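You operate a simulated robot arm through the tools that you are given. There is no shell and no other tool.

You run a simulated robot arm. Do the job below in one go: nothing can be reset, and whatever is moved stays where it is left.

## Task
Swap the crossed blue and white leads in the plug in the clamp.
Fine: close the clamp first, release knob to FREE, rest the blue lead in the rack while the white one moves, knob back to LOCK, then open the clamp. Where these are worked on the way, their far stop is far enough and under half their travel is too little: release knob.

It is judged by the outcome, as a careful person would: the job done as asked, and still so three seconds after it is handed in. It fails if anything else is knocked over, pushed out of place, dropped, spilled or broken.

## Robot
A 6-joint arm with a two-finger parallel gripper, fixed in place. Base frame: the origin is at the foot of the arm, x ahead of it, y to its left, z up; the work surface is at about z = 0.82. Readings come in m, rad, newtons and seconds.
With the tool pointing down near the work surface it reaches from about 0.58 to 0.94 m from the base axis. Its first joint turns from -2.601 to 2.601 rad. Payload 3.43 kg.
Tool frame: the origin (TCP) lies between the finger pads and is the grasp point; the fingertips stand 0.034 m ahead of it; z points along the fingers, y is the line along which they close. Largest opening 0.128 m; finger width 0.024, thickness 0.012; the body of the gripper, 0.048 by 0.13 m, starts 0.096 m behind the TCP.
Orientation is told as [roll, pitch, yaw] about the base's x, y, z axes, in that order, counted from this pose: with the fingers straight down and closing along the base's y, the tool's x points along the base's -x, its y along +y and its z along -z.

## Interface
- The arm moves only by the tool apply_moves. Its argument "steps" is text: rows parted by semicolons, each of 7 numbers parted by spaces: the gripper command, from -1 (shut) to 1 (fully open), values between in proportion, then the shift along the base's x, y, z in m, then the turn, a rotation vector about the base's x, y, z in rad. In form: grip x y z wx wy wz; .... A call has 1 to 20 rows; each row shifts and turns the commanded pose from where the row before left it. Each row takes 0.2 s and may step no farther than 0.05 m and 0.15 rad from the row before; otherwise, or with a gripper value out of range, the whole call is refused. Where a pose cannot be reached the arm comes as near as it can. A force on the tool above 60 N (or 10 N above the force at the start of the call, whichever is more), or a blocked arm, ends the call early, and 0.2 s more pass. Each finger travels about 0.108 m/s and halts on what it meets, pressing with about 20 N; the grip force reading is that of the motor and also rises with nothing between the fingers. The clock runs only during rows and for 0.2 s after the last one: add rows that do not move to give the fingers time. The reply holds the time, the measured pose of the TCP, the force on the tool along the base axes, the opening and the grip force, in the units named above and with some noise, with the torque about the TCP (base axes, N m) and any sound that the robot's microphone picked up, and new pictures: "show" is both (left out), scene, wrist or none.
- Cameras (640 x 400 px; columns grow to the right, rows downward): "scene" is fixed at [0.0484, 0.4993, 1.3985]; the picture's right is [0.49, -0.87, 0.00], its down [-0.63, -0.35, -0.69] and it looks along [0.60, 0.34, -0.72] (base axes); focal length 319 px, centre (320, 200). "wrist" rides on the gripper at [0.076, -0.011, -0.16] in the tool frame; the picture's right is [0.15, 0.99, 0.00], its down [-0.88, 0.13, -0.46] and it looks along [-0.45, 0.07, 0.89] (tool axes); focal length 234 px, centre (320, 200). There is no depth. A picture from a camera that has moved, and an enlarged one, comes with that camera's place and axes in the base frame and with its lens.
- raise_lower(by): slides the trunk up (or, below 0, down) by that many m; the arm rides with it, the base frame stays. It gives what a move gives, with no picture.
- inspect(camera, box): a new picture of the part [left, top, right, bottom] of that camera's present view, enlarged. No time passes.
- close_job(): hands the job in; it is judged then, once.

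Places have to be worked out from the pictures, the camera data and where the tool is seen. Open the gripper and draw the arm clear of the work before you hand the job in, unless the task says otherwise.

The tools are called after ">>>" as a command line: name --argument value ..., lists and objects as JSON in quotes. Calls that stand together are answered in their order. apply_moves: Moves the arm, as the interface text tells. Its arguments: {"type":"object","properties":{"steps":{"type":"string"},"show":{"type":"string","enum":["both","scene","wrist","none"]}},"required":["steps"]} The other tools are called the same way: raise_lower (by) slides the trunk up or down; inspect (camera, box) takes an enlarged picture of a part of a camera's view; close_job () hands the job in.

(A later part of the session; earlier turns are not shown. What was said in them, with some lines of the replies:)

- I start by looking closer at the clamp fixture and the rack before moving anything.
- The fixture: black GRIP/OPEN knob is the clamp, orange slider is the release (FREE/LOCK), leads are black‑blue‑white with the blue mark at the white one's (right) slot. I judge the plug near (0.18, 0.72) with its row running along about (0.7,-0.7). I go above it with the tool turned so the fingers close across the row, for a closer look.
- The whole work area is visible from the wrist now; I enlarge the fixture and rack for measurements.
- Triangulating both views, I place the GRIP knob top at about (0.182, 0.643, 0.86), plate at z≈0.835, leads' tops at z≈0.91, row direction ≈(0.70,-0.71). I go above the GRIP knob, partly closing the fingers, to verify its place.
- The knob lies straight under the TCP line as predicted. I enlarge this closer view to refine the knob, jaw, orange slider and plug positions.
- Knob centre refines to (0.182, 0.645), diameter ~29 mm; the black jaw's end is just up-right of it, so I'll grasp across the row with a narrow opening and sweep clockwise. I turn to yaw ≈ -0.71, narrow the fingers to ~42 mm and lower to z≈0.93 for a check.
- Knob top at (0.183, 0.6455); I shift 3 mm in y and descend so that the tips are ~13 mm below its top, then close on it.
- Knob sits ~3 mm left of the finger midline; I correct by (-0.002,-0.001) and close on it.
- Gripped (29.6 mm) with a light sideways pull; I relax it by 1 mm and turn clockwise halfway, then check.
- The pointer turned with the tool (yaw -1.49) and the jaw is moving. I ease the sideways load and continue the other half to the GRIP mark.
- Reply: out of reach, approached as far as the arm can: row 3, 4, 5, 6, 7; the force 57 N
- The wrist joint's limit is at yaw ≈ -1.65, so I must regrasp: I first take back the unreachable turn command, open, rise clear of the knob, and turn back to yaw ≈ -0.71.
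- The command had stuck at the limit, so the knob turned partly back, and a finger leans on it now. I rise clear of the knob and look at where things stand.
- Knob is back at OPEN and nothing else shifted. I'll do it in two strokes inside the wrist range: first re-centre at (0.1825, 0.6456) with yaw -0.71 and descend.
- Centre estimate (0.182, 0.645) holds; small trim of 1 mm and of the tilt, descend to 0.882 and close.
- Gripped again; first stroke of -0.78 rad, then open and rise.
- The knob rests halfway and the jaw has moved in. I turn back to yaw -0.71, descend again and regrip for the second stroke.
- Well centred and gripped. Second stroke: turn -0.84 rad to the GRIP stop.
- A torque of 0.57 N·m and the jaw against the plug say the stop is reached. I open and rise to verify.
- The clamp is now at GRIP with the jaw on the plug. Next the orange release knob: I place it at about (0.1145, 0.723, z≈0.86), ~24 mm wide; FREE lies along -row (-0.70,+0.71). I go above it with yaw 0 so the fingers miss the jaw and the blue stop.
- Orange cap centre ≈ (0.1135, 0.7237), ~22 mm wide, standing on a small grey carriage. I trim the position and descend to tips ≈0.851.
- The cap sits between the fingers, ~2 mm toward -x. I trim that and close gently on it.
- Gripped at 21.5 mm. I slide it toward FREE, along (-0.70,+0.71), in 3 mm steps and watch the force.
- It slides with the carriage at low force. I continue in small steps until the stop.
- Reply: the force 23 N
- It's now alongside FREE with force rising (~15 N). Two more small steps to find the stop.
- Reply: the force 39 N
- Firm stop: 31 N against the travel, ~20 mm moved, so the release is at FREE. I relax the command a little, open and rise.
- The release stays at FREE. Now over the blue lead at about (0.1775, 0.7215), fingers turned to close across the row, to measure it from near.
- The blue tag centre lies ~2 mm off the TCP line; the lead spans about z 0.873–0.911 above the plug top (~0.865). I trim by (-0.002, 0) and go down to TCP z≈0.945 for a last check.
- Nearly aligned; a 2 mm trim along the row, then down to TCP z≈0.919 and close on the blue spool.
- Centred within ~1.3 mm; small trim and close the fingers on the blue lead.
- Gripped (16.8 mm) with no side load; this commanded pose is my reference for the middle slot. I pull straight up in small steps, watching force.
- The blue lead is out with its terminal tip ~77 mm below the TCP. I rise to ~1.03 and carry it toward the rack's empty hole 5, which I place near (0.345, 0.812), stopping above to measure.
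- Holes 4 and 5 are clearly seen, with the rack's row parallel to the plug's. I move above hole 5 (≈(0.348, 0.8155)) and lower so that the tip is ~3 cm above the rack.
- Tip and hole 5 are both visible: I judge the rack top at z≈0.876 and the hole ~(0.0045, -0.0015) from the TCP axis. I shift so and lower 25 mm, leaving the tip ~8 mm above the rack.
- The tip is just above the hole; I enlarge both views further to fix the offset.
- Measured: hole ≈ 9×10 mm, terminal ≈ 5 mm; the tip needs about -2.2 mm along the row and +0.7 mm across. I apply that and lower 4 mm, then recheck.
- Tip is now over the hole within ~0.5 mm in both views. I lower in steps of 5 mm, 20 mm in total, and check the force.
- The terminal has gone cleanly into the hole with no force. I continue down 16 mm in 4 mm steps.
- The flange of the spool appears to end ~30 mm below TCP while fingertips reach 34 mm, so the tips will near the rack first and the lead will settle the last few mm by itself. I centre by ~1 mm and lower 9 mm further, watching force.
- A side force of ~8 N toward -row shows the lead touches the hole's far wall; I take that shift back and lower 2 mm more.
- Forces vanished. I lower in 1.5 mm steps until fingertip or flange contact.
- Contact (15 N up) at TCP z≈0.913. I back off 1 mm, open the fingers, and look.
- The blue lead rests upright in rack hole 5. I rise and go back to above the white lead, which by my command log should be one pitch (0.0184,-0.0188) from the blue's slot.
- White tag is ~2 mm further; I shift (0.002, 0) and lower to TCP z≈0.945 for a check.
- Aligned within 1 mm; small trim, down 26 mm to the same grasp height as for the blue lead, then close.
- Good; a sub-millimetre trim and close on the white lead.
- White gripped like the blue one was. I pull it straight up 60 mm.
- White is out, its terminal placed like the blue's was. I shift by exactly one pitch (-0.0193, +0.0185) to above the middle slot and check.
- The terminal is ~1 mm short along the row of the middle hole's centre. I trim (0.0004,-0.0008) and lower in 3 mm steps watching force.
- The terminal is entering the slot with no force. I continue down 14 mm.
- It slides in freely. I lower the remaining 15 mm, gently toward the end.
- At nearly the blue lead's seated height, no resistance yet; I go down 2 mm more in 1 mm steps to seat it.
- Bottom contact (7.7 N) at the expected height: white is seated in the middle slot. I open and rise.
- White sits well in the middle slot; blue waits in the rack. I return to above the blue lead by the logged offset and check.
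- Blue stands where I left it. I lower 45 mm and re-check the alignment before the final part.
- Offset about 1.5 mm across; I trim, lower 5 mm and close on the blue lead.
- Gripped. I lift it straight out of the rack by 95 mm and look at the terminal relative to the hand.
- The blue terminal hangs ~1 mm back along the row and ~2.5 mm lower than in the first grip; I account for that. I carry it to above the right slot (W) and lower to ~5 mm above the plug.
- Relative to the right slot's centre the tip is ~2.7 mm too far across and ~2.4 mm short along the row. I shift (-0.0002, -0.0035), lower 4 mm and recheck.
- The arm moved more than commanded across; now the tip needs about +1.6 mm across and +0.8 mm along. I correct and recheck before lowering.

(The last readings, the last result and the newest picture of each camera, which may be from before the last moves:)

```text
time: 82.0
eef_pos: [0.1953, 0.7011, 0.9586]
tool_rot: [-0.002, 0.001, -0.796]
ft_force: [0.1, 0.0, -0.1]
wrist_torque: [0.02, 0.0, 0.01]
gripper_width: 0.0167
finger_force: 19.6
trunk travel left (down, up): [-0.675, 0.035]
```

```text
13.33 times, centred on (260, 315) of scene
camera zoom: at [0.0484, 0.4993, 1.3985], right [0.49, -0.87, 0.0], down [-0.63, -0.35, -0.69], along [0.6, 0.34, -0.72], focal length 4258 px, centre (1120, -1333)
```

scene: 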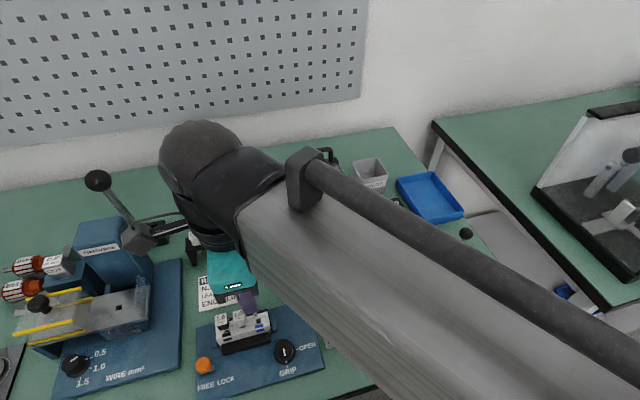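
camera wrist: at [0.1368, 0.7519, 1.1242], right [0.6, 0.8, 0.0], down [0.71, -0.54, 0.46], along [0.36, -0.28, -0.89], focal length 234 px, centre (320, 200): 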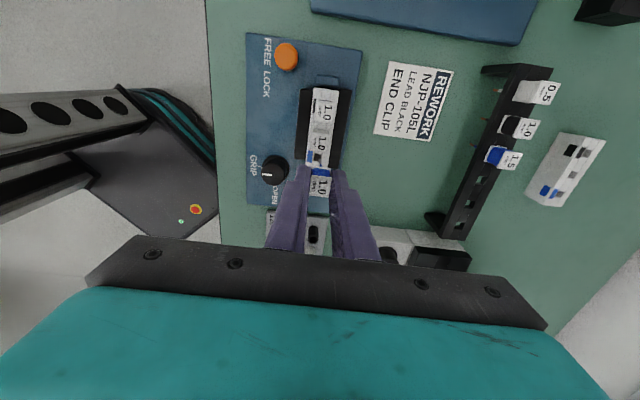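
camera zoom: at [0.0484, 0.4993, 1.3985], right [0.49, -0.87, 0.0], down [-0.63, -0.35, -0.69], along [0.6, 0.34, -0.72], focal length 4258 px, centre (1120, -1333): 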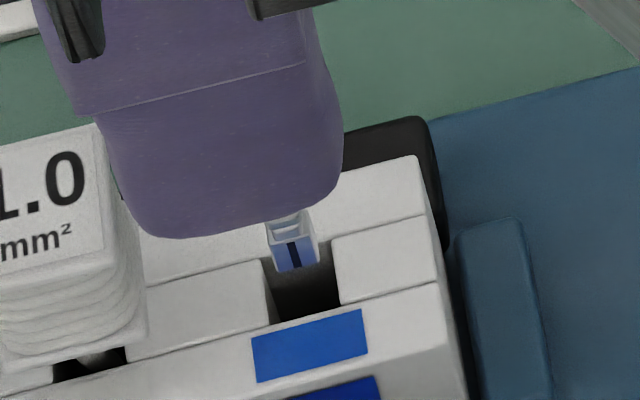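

Now only ~0.9 mm across remains. I correct it and lower 4 mm.

>>> apply_moves --steps "-1 0.0006 0.0007 0 0 0 0; -1 0 0 -0.002 0 0 0; -1 0 0 -0.002 0 0 0; -1 0 0 0 0 0 0; -1 0 0 0 0 0 0" --show "none"

>>> inspect --camera "wrist" --box '[300, 140, 340, 168]'

>>> inspect --camera "scene" --box '[240, 300, 280, 330]'

```text
time: 83.2
eef_pos: [0.1967, 0.7018, 0.9536]
tool_rot: [-0.001, -0.001, -0.796]
ft_force: [1.0, -0.2, -0.8]
wrist_torque: [0.01, 0.03, -0.03]
gripper_width: 0.0168
finger_force: 20.3
trunk travel left (down, up): [-0.675, 0.035]
```

```text
14.29 times, centred on (320, 154) of wrist
camera zoom: at [0.1367, 0.7481, 1.1142], right [0.6, 0.8, 0.0], down [0.71, -0.54, 0.46], along [0.36, -0.28, -0.89], focal length 3345 px, centre (320, 857)
```

zoom: 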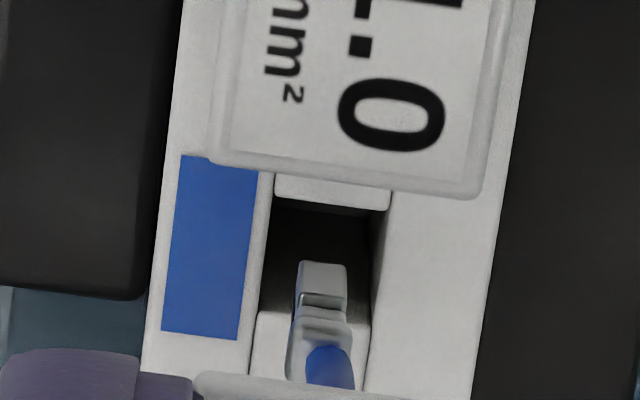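

```text
13.33 times, centred on (260, 315) of scene
camera zoom: at [0.0484, 0.4993, 1.3985], right [0.49, -0.87, 0.0], down [-0.63, -0.35, -0.69], along [0.6, 0.34, -0.72], focal length 4258 px, centre (1120, -1333)
```

zoom: 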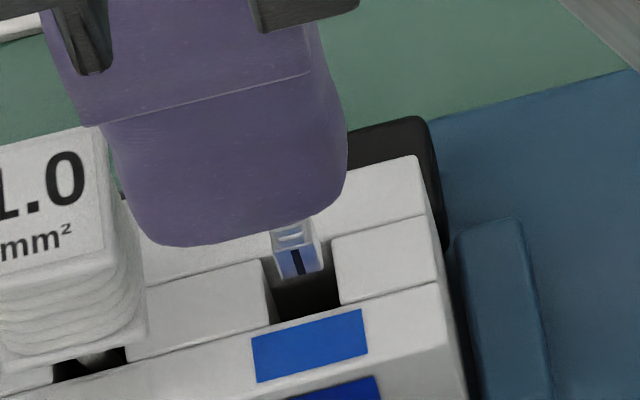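

Both views agree the tip is centred, ~3 mm above the slot. I lower 12 mm gently, checking force.

>>> apply_moves --steps "-1 0 0 -0.003 0 0 0; -1 0 0 -0.003 0 0 0; -1 0 0 -0.003 0 0 0; -1 0 0 -0.003 0 0 0; -1 0 0 0 0 0 0" --show "none"

>>> inspect --camera "wrist" --box '[290, 135, 350, 177]'

>>> inspect --camera "scene" --box '[240, 300, 280, 330]'

```text
time: 84.4
eef_pos: [0.1972, 0.703, 0.9429]
tool_rot: [-0.002, 0.0, -0.795]
ft_force: [-0.5, -0.9, -0.8]
wrist_torque: [0.03, 0.01, -0.01]
gripper_width: 0.0166
finger_force: 19.6
trunk travel left (down, up): [-0.675, 0.035]
```

```text
9.52 times, centred on (320, 156) of wrist
camera zoom: at [0.1368, 0.7483, 1.1017], right [0.6, 0.8, 0.0], down [0.71, -0.54, 0.46], along [0.36, -0.28, -0.89], focal length 2230 px, centre (320, 619)
```

zoom: 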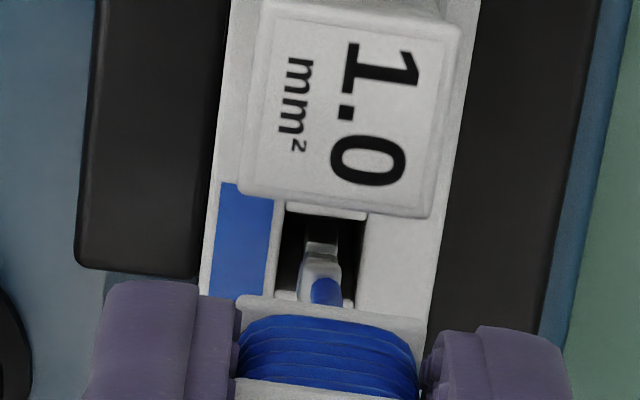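

```text
13.33 times, centred on (260, 315) of scene
camera zoom: at [0.0484, 0.4993, 1.3985], right [0.49, -0.87, 0.0], down [-0.63, -0.35, -0.69], along [0.6, 0.34, -0.72], focal length 4258 px, centre (1120, -1333)
```

zoom: 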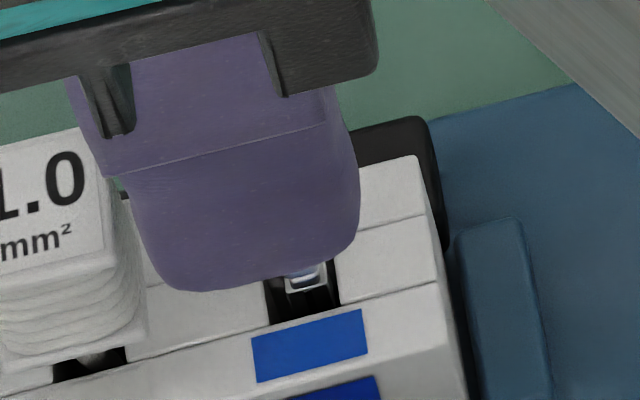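

Cleanly inside the slot. I lower 16 mm more.

>>> apply_moves --steps "-1 0 0 -0.004 0 0 0; -1 0 0 -0.004 0 0 0; -1 0 0 -0.004 0 0 0; -1 0 0 -0.004 0 0 0; -1 0 0 0 0 0 0" --show "none"

>>> inspect --camera "wrist" --box '[270, 130, 370, 200]'

```text
time: 85.6
eef_pos: [0.1977, 0.7013, 0.9257]
tool_rot: [0.0, -0.001, -0.794]
ft_force: [-0.2, -0.6, 0.0]
wrist_torque: [-0.01, -0.01, -0.02]
gripper_width: 0.017
finger_force: 19.8
trunk travel left (down, up): [-0.675, 0.035]
```

```text
5.71 times, centred on (320, 165) of wrist
camera zoom: at [0.1365, 0.7488, 1.0856], right [0.6, 0.8, 0.0], down [0.71, -0.54, 0.46], along [0.36, -0.28, -0.89], focal length 1338 px, centre (320, 400)
```

zoom: 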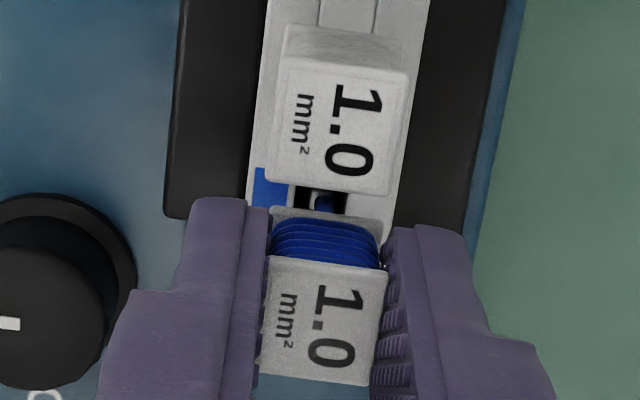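

Still no resistance at z≈0.926. I go on in 1–1.5 mm steps to seat it.

>>> apply_moves --steps "-1 0 0 -0.0015 0 0 0; -1 0 0 -0.0015 0 0 0; -1 0 0 -0.001 0 0 0; -1 0 0 0 0 0 0" --show "none"

```text
time: 86.6
eef_pos: [0.1975, 0.7025, 0.9208]
tool_rot: [-0.002, 0.0, -0.797]
ft_force: [0.0, 0.4, -0.3]
wrist_torque: [0.01, -0.01, -0.02]
gripper_width: 0.017
finger_force: 19.6
trunk travel left (down, up): [-0.675, 0.035]
```

>>> apply_moves --steps "-1 0 0 -0.001 0 0 0; -1 0 0 -0.001 0 0 0; -1 0 0 0 0 0 0" --show "none"

```text
time: 87.4
eef_pos: [0.198, 0.7035, 0.9199]
tool_rot: [-0.004, 0.0, -0.795]
ft_force: [-0.4, -0.5, -0.3]
wrist_torque: [0.01, 0.0, -0.02]
gripper_width: 0.0166
finger_force: 20.4
trunk travel left (down, up): [-0.675, 0.035]
```

Still free at the nominal height; another 2 mm in 1 mm steps.

>>> apply_moves --steps "-1 0 0 -0.001 0 0 0; -1 0 0 -0.001 0 0 0; -1 0 0 0 0 0 0" --show "none"

>>> inspect --camera "wrist" --box '[256, 130, 384, 210]'

>>> inspect --camera "scene" --box '[220, 290, 280, 335]'

```text
time: 88.2
eef_pos: [0.198, 0.7032, 0.9195]
tool_rot: [0.001, 0.002, -0.797]
ft_force: [-0.9, 1.4, 7.4]
wrist_torque: [0.1, 0.06, 0.0]
gripper_width: 0.017
finger_force: 19.7
trunk travel left (down, up): [-0.675, 0.035]
```

```text
5.00 times, centred on (320, 170) of wrist
camera zoom: at [0.1365, 0.7479, 1.0784], right [0.6, 0.8, 0.0], down [0.71, -0.54, 0.45], along [0.36, -0.27, -0.89], focal length 1171 px, centre (320, 350)
```

zoom: 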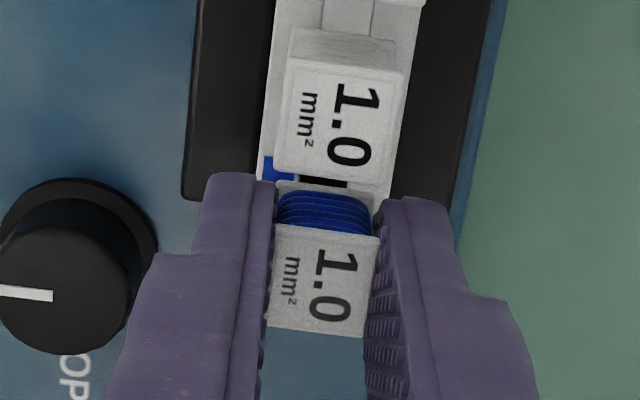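

```text
8.89 times, centred on (250, 312) of scene
camera zoom: at [0.0484, 0.4993, 1.3985], right [0.49, -0.87, 0.0], down [-0.63, -0.35, -0.69], along [0.6, 0.34, -0.72], focal length 2839 px, centre (942, -800)
```

zoom: 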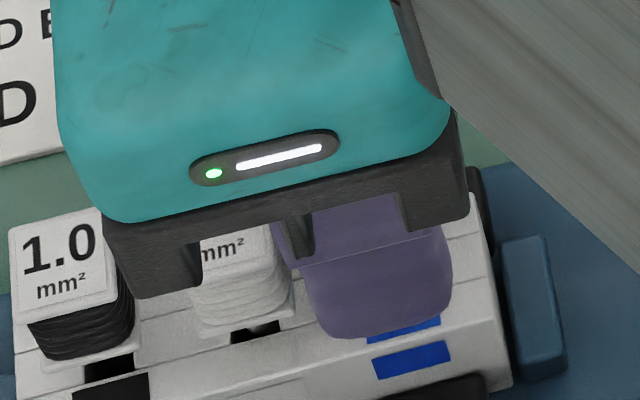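

Bottom contact of 7.4 N at the same height as the white one: blue is seated in the right slot. I open and rise to view.

>>> apply_moves --steps "-0.8 0 0 0 0 0 0; -0.5 0 0 0 0 0 0; -0.2 0 0 0 0 0 0; -0.2 0 0 0 0 0 0; -0.2 0 0 0 0 0 0; -0.2 0 0 0.03 0 0 0; -0.2 0 0 0.031 0 0 0; -0.2 0 0 0.04 0 0 0; -0.2 0 0 0 0 0 0" --show "wrist"

>>> inspect --camera "wrist" --box '[256, 50, 400, 180]'

>>> inspect --camera "scene" --box '[200, 285, 290, 355]'

```text
time: 90.2
eef_pos: [0.1973, 0.7014, 1.0183]
tool_rot: [-0.001, 0.0, -0.796]
ft_force: [0.5, 0.3, -0.1]
wrist_torque: [-0.02, 0.02, 0.0]
gripper_width: 0.0512
finger_force: 0.1
trunk travel left (down, up): [-0.675, 0.035]
camera wrist: at [0.1368, 0.7476, 1.178], right [0.6, 0.8, 0.0], down [0.71, -0.54, 0.46], along [0.36, -0.28, -0.89], focal length 234 px, centre (320, 200)
```

wrist: 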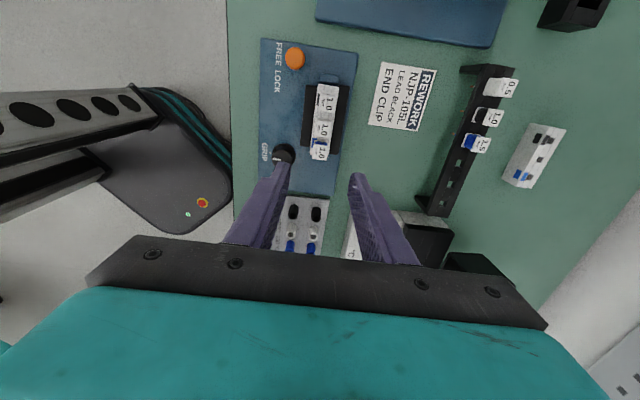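

```text
3.08 times, centred on (328, 115) of wrist
camera zoom: at [0.1368, 0.7476, 1.178], right [0.6, 0.8, 0.0], down [0.71, -0.54, 0.46], along [0.36, -0.28, -0.89], focal length 720 px, centre (295, 462)
```

zoom: 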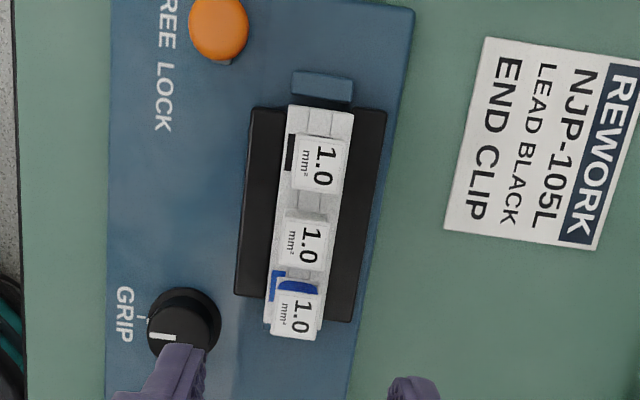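

```text
5.71 times, centred on (245, 320) of scene
camera zoom: at [0.0484, 0.4993, 1.3985], right [0.49, -0.87, 0.0], down [-0.63, -0.35, -0.69], along [0.6, 0.34, -0.72], focal length 1825 px, centre (749, -486)
```

zoom: 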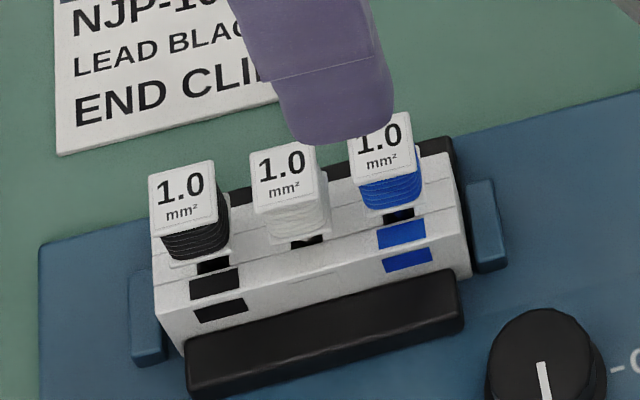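

The order is now black–white–blue, blue at its mark. Next the orange knob back to LOCK: I go above it at ≈(0.0975, 0.739) with yaw 0 as before.

>>> apply_moves --steps "-0.34 -0.0142 0.0054 0 0 0 0.1136; -0.34 -0.0142 0.0054 0 0 0 0.1136; -0.34 -0.0142 0.0054 0 0 0 0.1136; -0.34 -0.0142 0.0054 0 0 0 0.1136; -0.34 -0.0142 0.0054 0 0 0 0.1136; -0.34 -0.0142 0.0054 0 0 0 0.1136; -0.34 -0.0143 0.0054 0 0 0 0.1136; -0.34 0 0 -0.03 0 0 0; -0.34 0 0 -0.03 0 0 0; -0.34 0 0 0 0 0 0; -0.34 0 0 0 0 0 0" --show "wrist"

>>> inspect --camera "wrist" --box '[256, 110, 384, 190]'

```text
time: 92.6
eef_pos: [0.0994, 0.7407, 0.9579]
tool_rot: [-0.001, -0.001, 0.0]
ft_force: [-0.1, 0.5, -0.2]
wrist_torque: [-0.02, 0.0, -0.01]
gripper_width: 0.0423
finger_force: 0.0
trunk travel left (down, up): [-0.675, 0.035]
camera wrist: at [0.0243, 0.7288, 1.1185], right [-0.15, 0.99, 0.0], down [0.88, 0.13, 0.46], along [0.45, 0.07, -0.89], focal length 234 px, centre (320, 200)
```

wrist: 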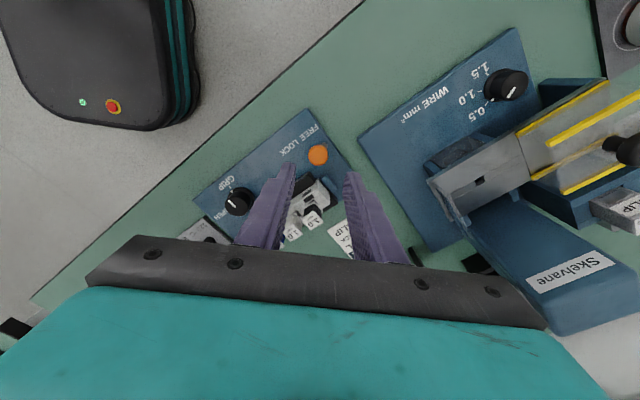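

```text
5.00 times, centred on (320, 150) of wrist
camera zoom: at [0.0243, 0.7288, 1.1185], right [-0.15, 0.99, 0.0], down [0.88, 0.13, 0.46], along [0.45, 0.07, -0.89], focal length 1171 px, centre (320, 450)
```

zoom: 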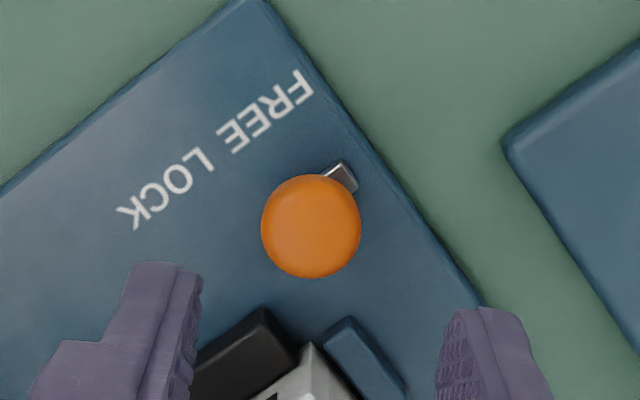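

Cap centre ≈(0.0985, 0.7386). I trim by (-0.0018,-0.0012), descend to 0.886 and close on it.

>>> apply_moves --steps "-0.34 -0.0018 -0.0012 -0.02 0 0 0; -0.34 0 0 -0.03 0 0 0; -0.34 0 0 -0.0225 0 0 0; -0.34 0 0 0 0 0 0; -0.34 0 0 0 0 0 0" --show "none"

>>> inspect --camera "wrist" --box '[256, 120, 384, 200]'

```text
time: 93.8
eef_pos: [0.0973, 0.7397, 0.8878]
tool_rot: [-0.002, 0.0, 0.001]
ft_force: [-0.1, 0.5, -0.2]
wrist_torque: [0.0, 0.0, -0.01]
gripper_width: 0.0424
finger_force: 0.1
trunk travel left (down, up): [-0.675, 0.035]
```

```text
5.00 times, centred on (320, 160) of wrist
camera zoom: at [0.0219, 0.7271, 1.0474], right [-0.15, 0.99, 0.0], down [0.88, 0.13, 0.46], along [0.45, 0.07, -0.89], focal length 1171 px, centre (320, 400)
```

zoom: 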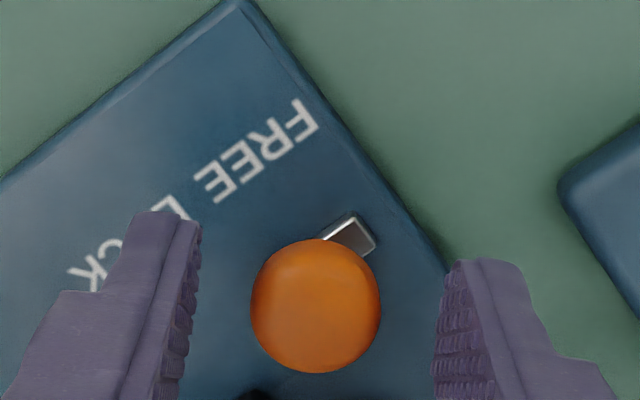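

Centred. I close and slide it toward LOCK along (0.71,-0.70).

>>> apply_moves --steps "-0.5 0 0 -0.001 0 0 0; -0.7 0 0 0 0 0 0; -1 0 0 0 0 0 0; -1 0 0 0 0 0 0; -1 0.0021 -0.0021 0 0 0 0; -1 0.0021 -0.0021 0 0 0 0; -1 0.0021 -0.0021 0 0 0 0; -1 0.0021 -0.0021 0 0 0 0; -1 0.0021 -0.0021 0 0 0 0; -1 0 0 0 0 0 0" --show "none"

>>> inspect --camera "wrist" --box '[256, 120, 384, 200]'

```text
time: 96.0
eef_pos: [0.107, 0.7282, 0.8872]
tool_rot: [0.001, 0.0, 0.0]
ft_force: [-0.8, -0.4, 8.7]
wrist_torque: [0.16, 0.22, 0.11]
gripper_width: 0.0214
finger_force: 44.9
trunk travel left (down, up): [-0.675, 0.035]
```

```text
5.00 times, centred on (320, 160) of wrist
camera zoom: at [0.0313, 0.7164, 1.0462], right [-0.15, 0.99, 0.0], down [0.88, 0.13, 0.46], along [0.45, 0.07, -0.89], focal length 1171 px, centre (320, 400)
```

zoom: 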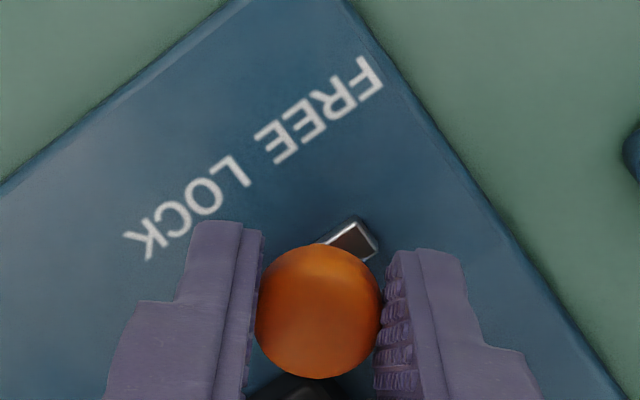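

Moving freely. I continue to the LOCK stop in smaller steps.

>>> apply_moves --steps "-1 0.0018 -0.0018 0 0 0 0; -1 0.0018 -0.0018 0 0 0 0; -1 0.0014 -0.0014 0 0 0 0; -1 0 0 0 0 0 0" --show "none"

>>> inspect --camera "wrist" --box '[256, 120, 384, 200]'

```text
time: 97.0
eef_pos: [0.1114, 0.7231, 0.8864]
tool_rot: [0.002, 0.0, 0.001]
ft_force: [-1.1, 8.8, 11.3]
wrist_torque: [0.09, -0.26, 0.16]
gripper_width: 0.0215
finger_force: 44.6
trunk travel left (down, up): [-0.675, 0.035]
```

```text
5.00 times, centred on (320, 160) of wrist
camera zoom: at [0.0359, 0.7118, 1.0462], right [-0.15, 0.99, 0.0], down [0.88, 0.13, 0.46], along [0.45, 0.07, -0.89], focal length 1171 px, centre (320, 400)
```

zoom: 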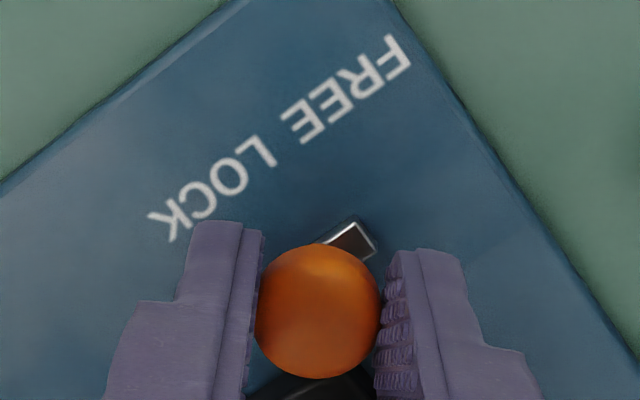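

It's back at the original LOCK place and force starts to build; a last small push to confirm the stop.

>>> apply_moves --steps "-1 0.001 -0.001 0 0 0 0; -1 0.001 -0.001 0 0 0 0; -1 0 0 0 0 0 0" --show "none"

```text
time: 97.8
eef_pos: [0.1114, 0.7224, 0.8861]
tool_rot: [0.002, 0.001, 0.001]
ft_force: [-11.0, 19.6, 14.3]
wrist_torque: [0.4, 0.43, 0.2]
gripper_width: 0.0212
finger_force: 45.0
trunk travel left (down, up): [-0.675, 0.035]
```

Stop confirmed (22 N, no further motion): LOCK. I relax, open and rise.

>>> apply_moves --steps "-1 -0.001 0.001 0 0 0 0; -0.7 0 0 0 0 0 0; -0.34 0 0 0 0 0 0; -0.34 0 0 0 0 0 0; -0.34 0 0 0.03 0 0 0; -0.34 0 0 0.04 0 0 0; -0.34 0 0 0.03 0 0 0; -0.34 0 0 0 0 0 0" --show "wrist"

>>> inspect --camera "wrist" --box '[230, 100, 390, 230]'

```text
time: 99.6
eef_pos: [0.1125, 0.723, 0.9852]
tool_rot: [-0.003, 0.001, 0.002]
ft_force: [0.1, -0.2, 0.2]
wrist_torque: [-0.04, -0.02, 0.02]
gripper_width: 0.0419
finger_force: 0.1
trunk travel left (down, up): [-0.675, 0.035]
camera wrist: at [0.037, 0.711, 1.1448], right [-0.15, 0.99, 0.0], down [0.88, 0.13, 0.46], along [0.45, 0.06, -0.89], focal length 234 px, centre (320, 200)
```

wrist: 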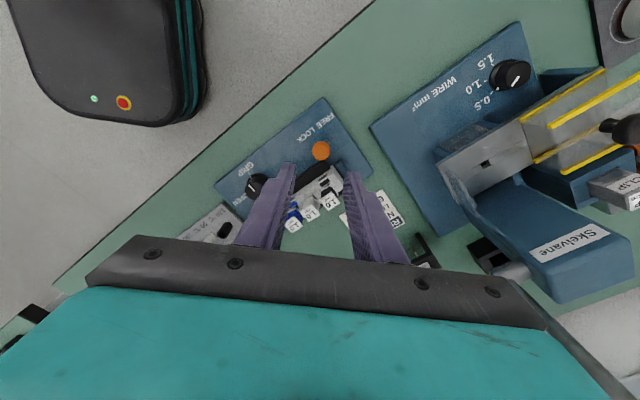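

```text
3.08 times, centred on (310, 165) of wrist
camera zoom: at [0.037, 0.711, 1.1448], right [-0.15, 0.99, 0.0], down [0.88, 0.13, 0.46], along [0.45, 0.06, -0.89], focal length 720 px, centre (351, 308)
```

zoom: 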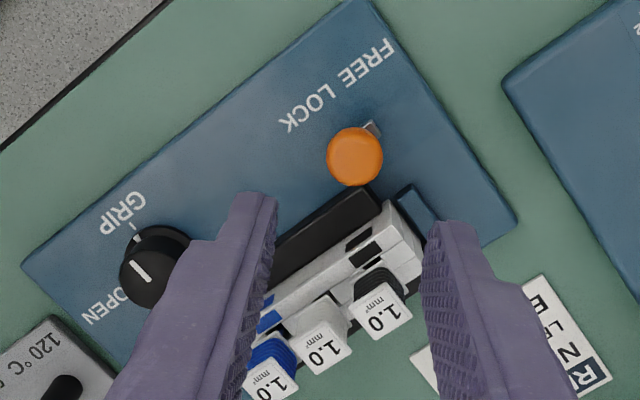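

LOCK position verified and leads undisturbed. Finally the clamp knob back to OPEN: above (0.184, 0.646) with yaw -1.5, from where I can turn counter-clockwise.

>>> apply_moves --steps "-0.34 0.006 -0.0064 0 0 0 -0.125; -0.34 0.006 -0.0064 0 0 0 -0.125; -0.34 0.006 -0.0064 0 0 0 -0.125; -0.34 0.006 -0.0064 0 0 0 -0.125; -0.34 0.006 -0.0064 0 0 0 -0.125; -0.34 0.006 -0.0064 0 0 0 -0.125; -0.34 0.006 -0.0064 0 0 0 -0.125; -0.34 0.006 -0.0064 0 0 0 -0.125; -0.34 0.006 -0.0064 0 0 0 -0.125; -0.34 0.006 -0.0064 0 0 0 -0.125; -0.34 0.006 -0.0064 0 0 0 -0.125; -0.34 0.0055 -0.0066 0 0 0 -0.125; -0.34 0 0 -0.025 0 0 0; -0.34 0 0 -0.025 0 0 0; -0.34 0 0 0 0 0 0" --show "wrist"

>>> inspect --camera "wrist" --box '[256, 110, 384, 190]'

```text
time: 102.8
eef_pos: [0.1838, 0.6459, 0.9358]
tool_rot: [0.0, 0.001, -1.5]
ft_force: [-0.2, -0.3, -0.2]
wrist_torque: [0.03, 0.0, -0.02]
gripper_width: 0.0419
finger_force: 0.1
trunk travel left (down, up): [-0.675, 0.035]
camera wrist: at [0.168, 0.7196, 1.0956], right [0.98, 0.22, 0.0], down [0.19, -0.87, 0.46], along [0.1, -0.44, -0.89], focal length 234 px, centre (320, 200)
```

wrist: 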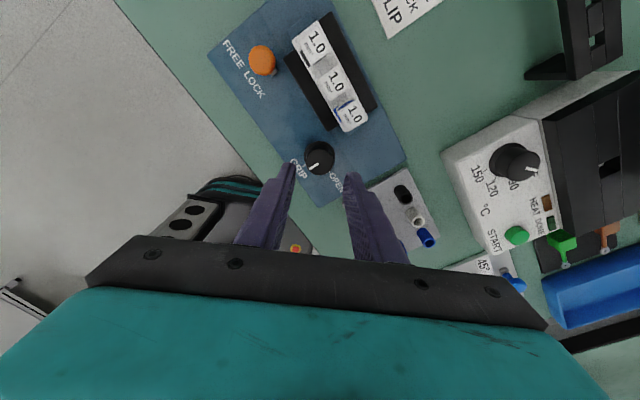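

```text
5.00 times, centred on (320, 150) of wrist
camera zoom: at [0.168, 0.7196, 1.0956], right [0.98, 0.22, 0.0], down [0.19, -0.87, 0.46], along [0.1, -0.44, -0.89], focal length 1171 px, centre (320, 450)
```

zoom: 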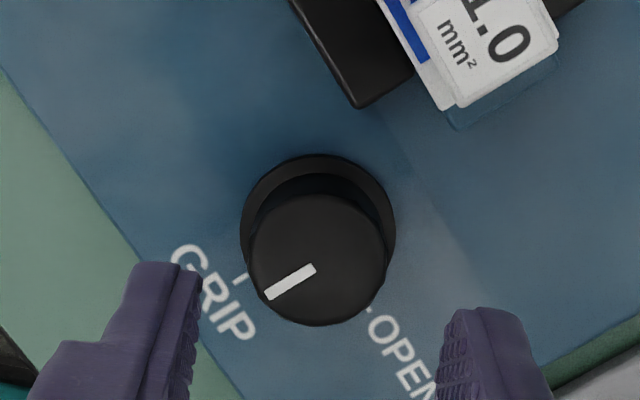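

Knob is centred between the fingers, ~1.5 mm off in y. I trim, descend to 0.881 and close.

>>> apply_moves --steps "-0.34 0 0.0013 -0.02 0 0 0; -0.34 0 0 -0.02 0 0 0; -0.34 0 0 -0.0145 0 0 0; -0.34 0 0 0 0 0 0; -0.5 0 0 0 0 0 0; -0.7 0 0 0 0 0 0; -1 0 0 0 0 0 0; -1 0 0 0 0 0 0" --show "none"

>>> inspect --camera "wrist" --box '[256, 110, 384, 190]'

```text
time: 104.6
eef_pos: [0.1831, 0.6476, 0.8822]
tool_rot: [-0.001, 0.0, -1.5]
ft_force: [-0.2, -1.1, -3.5]
wrist_torque: [0.38, -0.2, 0.0]
gripper_width: 0.0291
finger_force: 45.1
trunk travel left (down, up): [-0.675, 0.035]
```

```text
5.00 times, centred on (320, 150) of wrist
camera zoom: at [0.1675, 0.7214, 1.0412], right [0.98, 0.22, 0.0], down [0.19, -0.87, 0.46], along [0.1, -0.44, -0.89], focal length 1171 px, centre (320, 450)
```

zoom: 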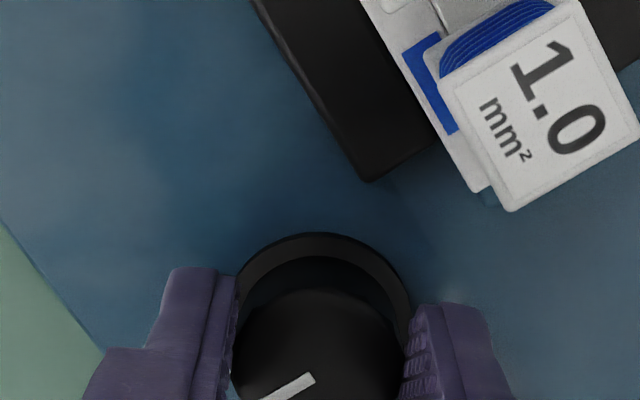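

Gripped without side load. First stroke: +0.78 rad, then open, rise, and turn back.

>>> apply_moves --steps "-1 -0.0003 -0.0003 0 0 0 0.13; -1 -0.0003 -0.0003 0 0 0 0.13; -1 -0.0003 -0.0002 0 0 0 0.13; -1 -0.0002 0 0 0 0 0.13; -1 -0.0002 0 0 0 0 0.13; -1 -0.0002 0 0 0 0 0.13; -1 0 0 0 0 0 0; -0.6 0 0 0 0 0 0; -0.34 0 0 0 0 0 0; -0.34 0 0 0 0 0 0; -0.34 0 0 0.03 0 0 0; -0.34 0 0 0.02 0 0 0; -0.34 0 0 0 0 0 0" --show "none"

>>> inspect --camera "wrist" --box '[250, 80, 410, 200]'

```text
time: 107.4
eef_pos: [0.1842, 0.6456, 0.9301]
tool_rot: [-0.003, 0.0, -0.719]
ft_force: [0.4, -0.5, -0.6]
wrist_torque: [0.01, -0.02, -0.01]
gripper_width: 0.0421
finger_force: 0.1
trunk travel left (down, up): [-0.675, 0.035]
```

```text
3.33 times, centred on (330, 140) of wrist
camera zoom: at [0.1189, 0.6872, 1.0909], right [0.54, 0.84, 0.0], down [0.75, -0.48, 0.46], along [0.38, -0.25, -0.89], focal length 781 px, centre (287, 400)
```

zoom: 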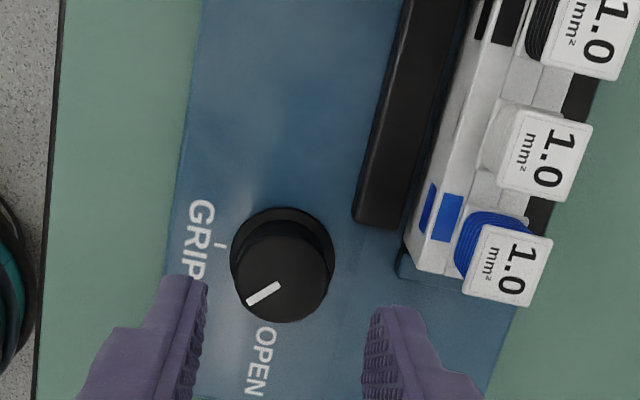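

Half turned, jaw backing off. I turn the hand back to yaw -1.5, descend and regrip.

>>> apply_moves --steps "-0.34 0.0003 0.0002 0 0 0 -0.13; -0.34 0.0003 0.0002 0 0 0 -0.13; -0.34 0.0003 0.0002 0 0 0 -0.13; -0.34 0.0003 0.0001 0 0 0 -0.13; -0.34 0.0003 0.0001 0 0 0 -0.13; -0.34 0 0 0 0 0 -0.13; -0.34 0 0 0 0 0 0; -0.34 0 0 -0.025 0 0 0; -0.34 0 0 -0.025 0 0 0; -0.34 0 0 0 0 0 0; -0.5 0 0 0 0 0 0; -0.7 0 0 0 0 0 0; -1 0 0 0 0 0 0; -1 0 0 0 0 0 0" --show "wrist"

```text
time: 110.4
eef_pos: [0.1836, 0.6455, 0.8804]
tool_rot: [-0.001, 0.001, -1.499]
ft_force: [-5.9, -2.2, -6.0]
wrist_torque: [0.39, 0.01, -0.01]
gripper_width: 0.0294
finger_force: 44.9
trunk travel left (down, up): [-0.675, 0.035]
camera wrist: at [0.1676, 0.7209, 1.0392], right [0.98, 0.22, 0.0], down [0.19, -0.87, 0.46], along [0.1, -0.45, -0.89], focal length 234 px, centre (320, 200)
```

wrist: 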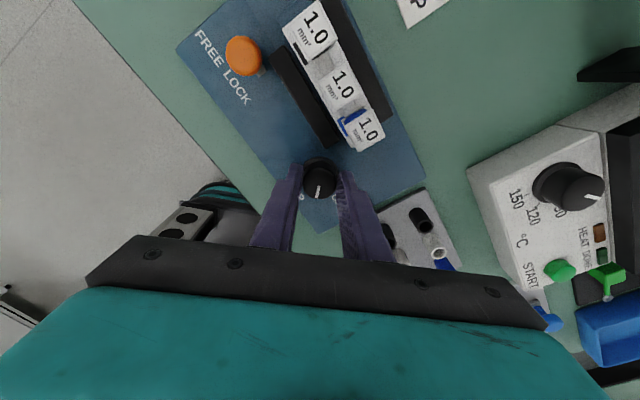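

Second stroke to OPEN: +0.84 rad, stopping at the end stop.

>>> apply_moves --steps "-1 -0.0004 -0.0003 0 0 0 0.13; -1 -0.0003 -0.0002 0 0 0 0.13; -1 -0.0003 -0.0002 0 0 0 0.13; -1 -0.0002 0 0 0 0 0.13; -1 -0.0002 0 0 0 0 0.13; -1 -0.0002 0 0 0 0 0.13; -1 0 0 0 0 0 0.05; -1 0 0 0 0 0 0" --show "none"

>>> inspect --camera "wrist" --box '[250, 100, 410, 220]'

```text
time: 112.2
eef_pos: [0.1821, 0.6462, 0.8799]
tool_rot: [-0.007, -0.001, -0.668]
ft_force: [-13.4, -11.9, -25.9]
wrist_torque: [-0.23, 0.26, -0.14]
gripper_width: 0.0293
finger_force: 45.1
trunk travel left (down, up): [-0.675, 0.035]
```

```text
3.33 times, centred on (330, 160) of wrist
camera zoom: at [0.1156, 0.6839, 1.0395], right [0.5, 0.87, -0.01], down [0.77, -0.44, 0.46], along [0.39, -0.23, -0.89], focal length 781 px, centre (287, 333)
```

zoom: 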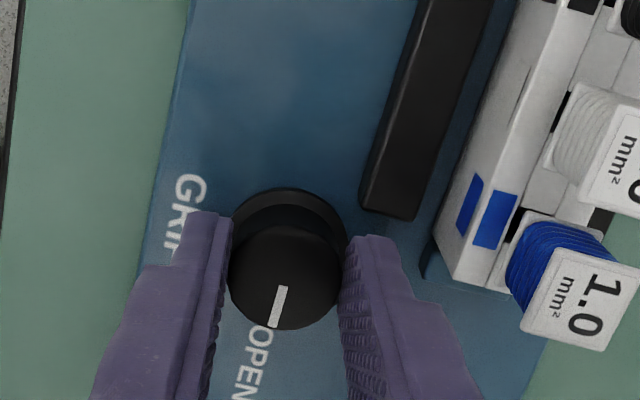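

Pointer is at OPEN and the jaw is off the plug. I open the fingers, rise, and check.

>>> apply_moves --steps "-0.6 0 0 0 0 0 0; -0.34 0 0 0 0 0 0; -0.34 0 0 0 0 0 0; -0.34 0 0 0.03 0 0 0; -0.34 0 0 0.04 0 0 0; -0.34 0 0 0.05 0 0 0; -0.34 0 0 0.03 0 0 0; -0.34 0 0 0 0 0 0" --show "both"

>>> inspect --camera "wrist" --box '[270, 30, 430, 170]'

>>> inspect --camera "wrist" --box '[284, 110, 364, 170]'

```text
time: 114.0
eef_pos: [0.1821, 0.645, 1.0321]
tool_rot: [-0.002, 0.001, -0.669]
ft_force: [-0.1, -1.0, -0.2]
wrist_torque: [0.0, 0.0, -0.01]
gripper_width: 0.042
finger_force: 0.0
trunk travel left (down, up): [-0.675, 0.035]
camera wrist: at [0.1158, 0.6838, 1.1918], right [0.5, 0.87, 0.0], down [0.77, -0.44, 0.46], along [0.39, -0.23, -0.89], focal length 234 px, centre (320, 200)
```

scene: 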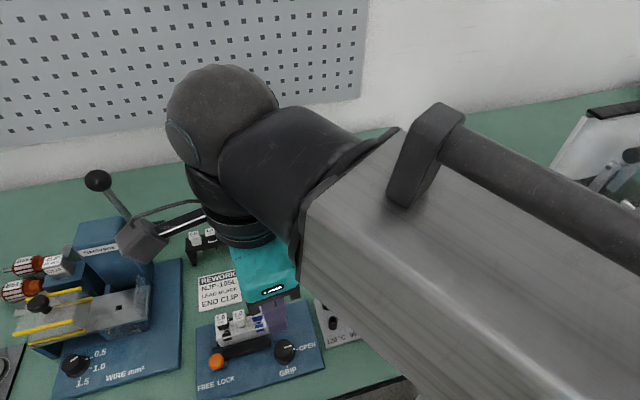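
wrist: 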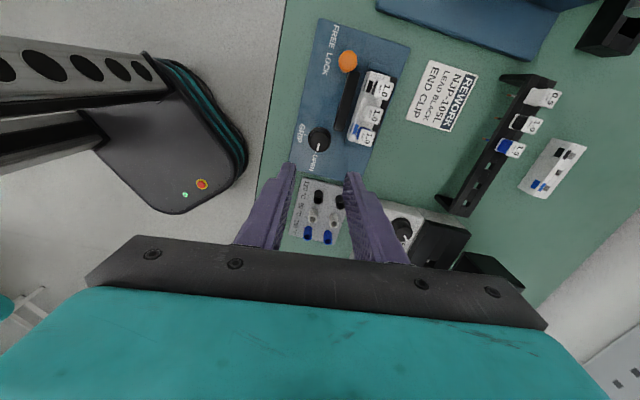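

```text
2.86 times, centred on (350, 100) of wrist
camera zoom: at [0.1158, 0.6838, 1.1918], right [0.5, 0.87, 0.0], down [0.77, -0.44, 0.46], along [0.39, -0.23, -0.89], focal length 669 px, centre (234, 486)
```

zoom: 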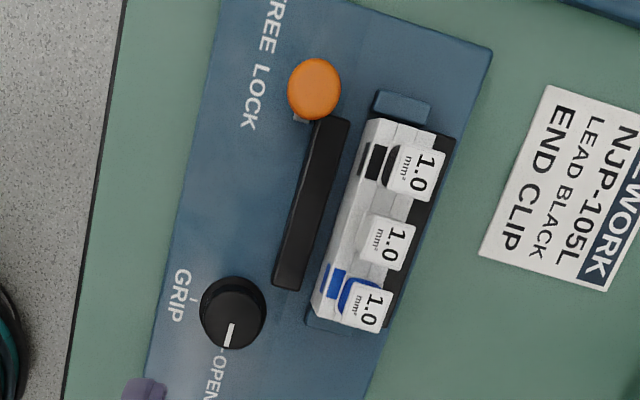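

```text
6.67 times, centred on (324, 140) of wrist
camera zoom: at [0.1158, 0.6838, 1.1918], right [0.5, 0.87, 0.0], down [0.77, -0.44, 0.46], along [0.39, -0.23, -0.89], focal length 1561 px, centre (293, 600)
```

zoom: 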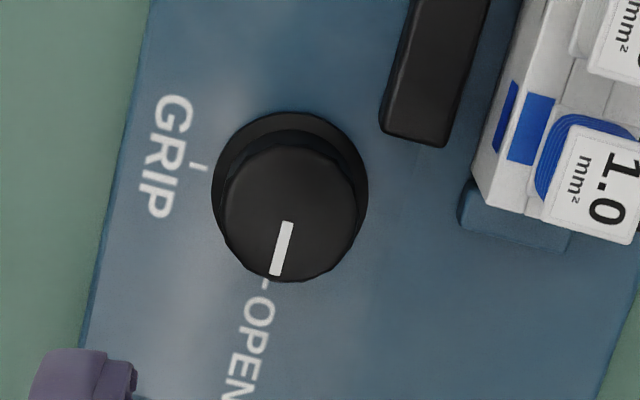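

Everything reads as asked: knob at OPEN, jaw off, orange at LOCK, leads black–white–blue. I open the gripper and draw the arm back to its start pose, then do a final check.

>>> apply_moves --steps "-0.2 0 0 0.04 0 0 0; 0.2 0.019 -0.0215 0.0205 0 0 0.1115; 0.6 0.019 -0.0215 0.0205 0 0 0.1115; 1 0.019 -0.0215 0.0205 0 0 0.1115; 1 0.019 -0.0215 0.0205 0 0 0.1115; 1 0.019 -0.0215 0.0205 0 0 0.1115; 1 0.019 -0.0215 0.0205 0 0 0.1115; 1 0 0 0 0 0 0; 1 0 0 0 0 0 0; 1 0 0 0 0 0 0"

>>> inspect --camera "scene" --box '[180, 280, 340, 400]'

>>> inspect --camera "scene" --box '[170, 180, 300, 270]'

```text
time: 116.2
eef_pos: [0.2957, 0.5166, 1.1963]
tool_rot: [-0.002, 0.0, 0.0]
ft_force: [0.2, -0.4, 0.3]
wrist_torque: [0.05, 0.0, 0.02]
gripper_width: 0.128
finger_force: 0.0
trunk travel left (down, up): [-0.675, 0.035]
camera wrist: at [0.2209, 0.5058, 1.355], right [-0.15, 0.99, 0.0], down [0.88, 0.13, 0.46], along [0.45, 0.07, -0.89], focal length 234 px, centre (320, 200)
```

scene: 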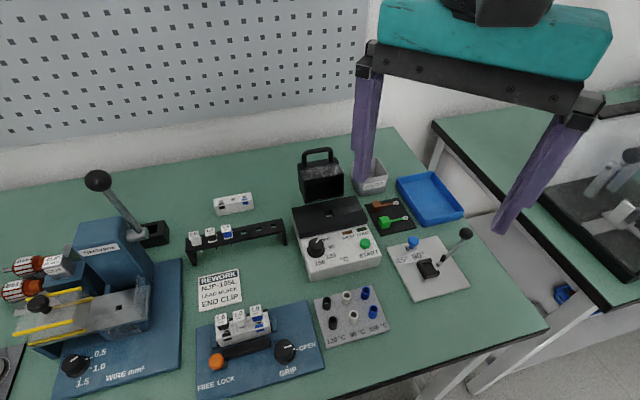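
wrist: 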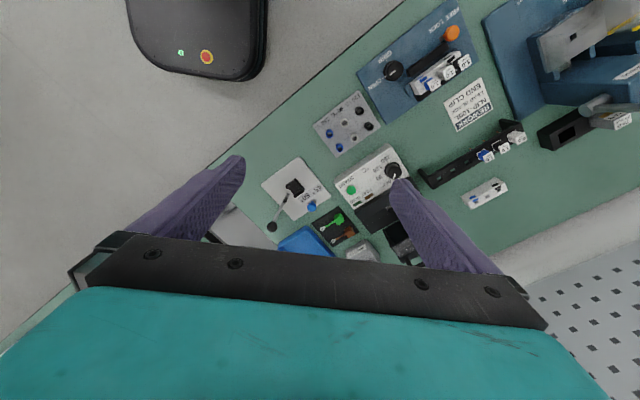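

```text
3.33 times, centred on (260, 340) of scene
camera zoom: at [0.0484, 0.4993, 1.3985], right [0.49, -0.87, 0.0], down [-0.63, -0.35, -0.69], along [0.6, 0.34, -0.72], focal length 1064 px, centre (520, -267)
```

zoom: 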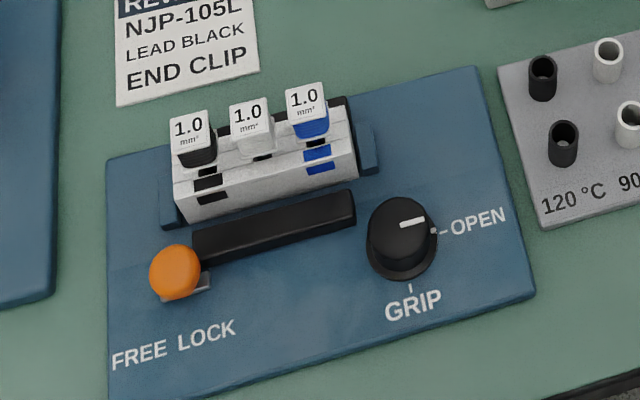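

```text
4.44 times, centred on (235, 225) of scene
camera zoom: at [0.0484, 0.4993, 1.3985], right [0.49, -0.87, 0.0], down [-0.63, -0.35, -0.69], along [0.6, 0.34, -0.72], focal length 1419 px, centre (698, 89)
```

zoom: 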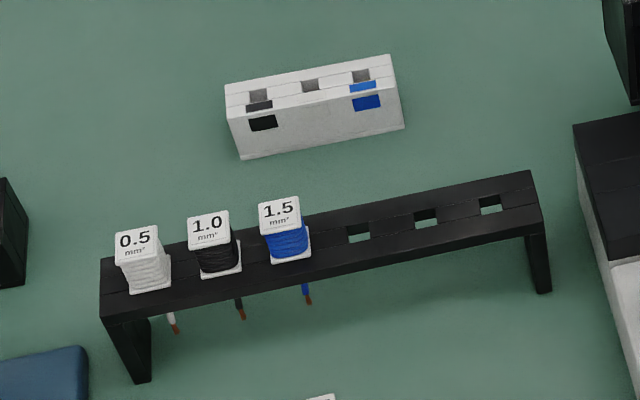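

The final pictures match the starting scene except for the swap: white is in the middle slot, blue is at its blue mark, the release is at LOCK and the clamp at OPEN. The rack and other items haven't moved, and the arm is clear with the gripper open, so I hand the job in.

>>> close_job

```text
The job is handed in.
```

The blue and white leads are swapped: the plug now reads black, white, blue, with the blue lead in the slot with the blue mark. I handed the job in after a last check of the pictures; the judgement has not come back.

- **Order of work:** I closed the clamp and set the release knob to FREE. The blue lead rested in the rack's fifth hole while the white one moved to the middle slot. Then blue went into the right slot, the knob went back to LOCK, and I opened the clamp.
- **Seating:** both leads went in freely and stopped at the same depth, each with about 7 N of contact at the bottom.
- **Release knob:** it went to its stop both ways, about 20 mm of travel.
- **Clamp knob:** on the first try the wrist reached its turning limit and the knob went back to OPEN. I closed it in two shorter turns before touching the release knob or the leads, and opened it the same way at the end.

The plug, rack and everything else on the bench look as they did at the start. The arm is back at its starting pose with the gripper open.
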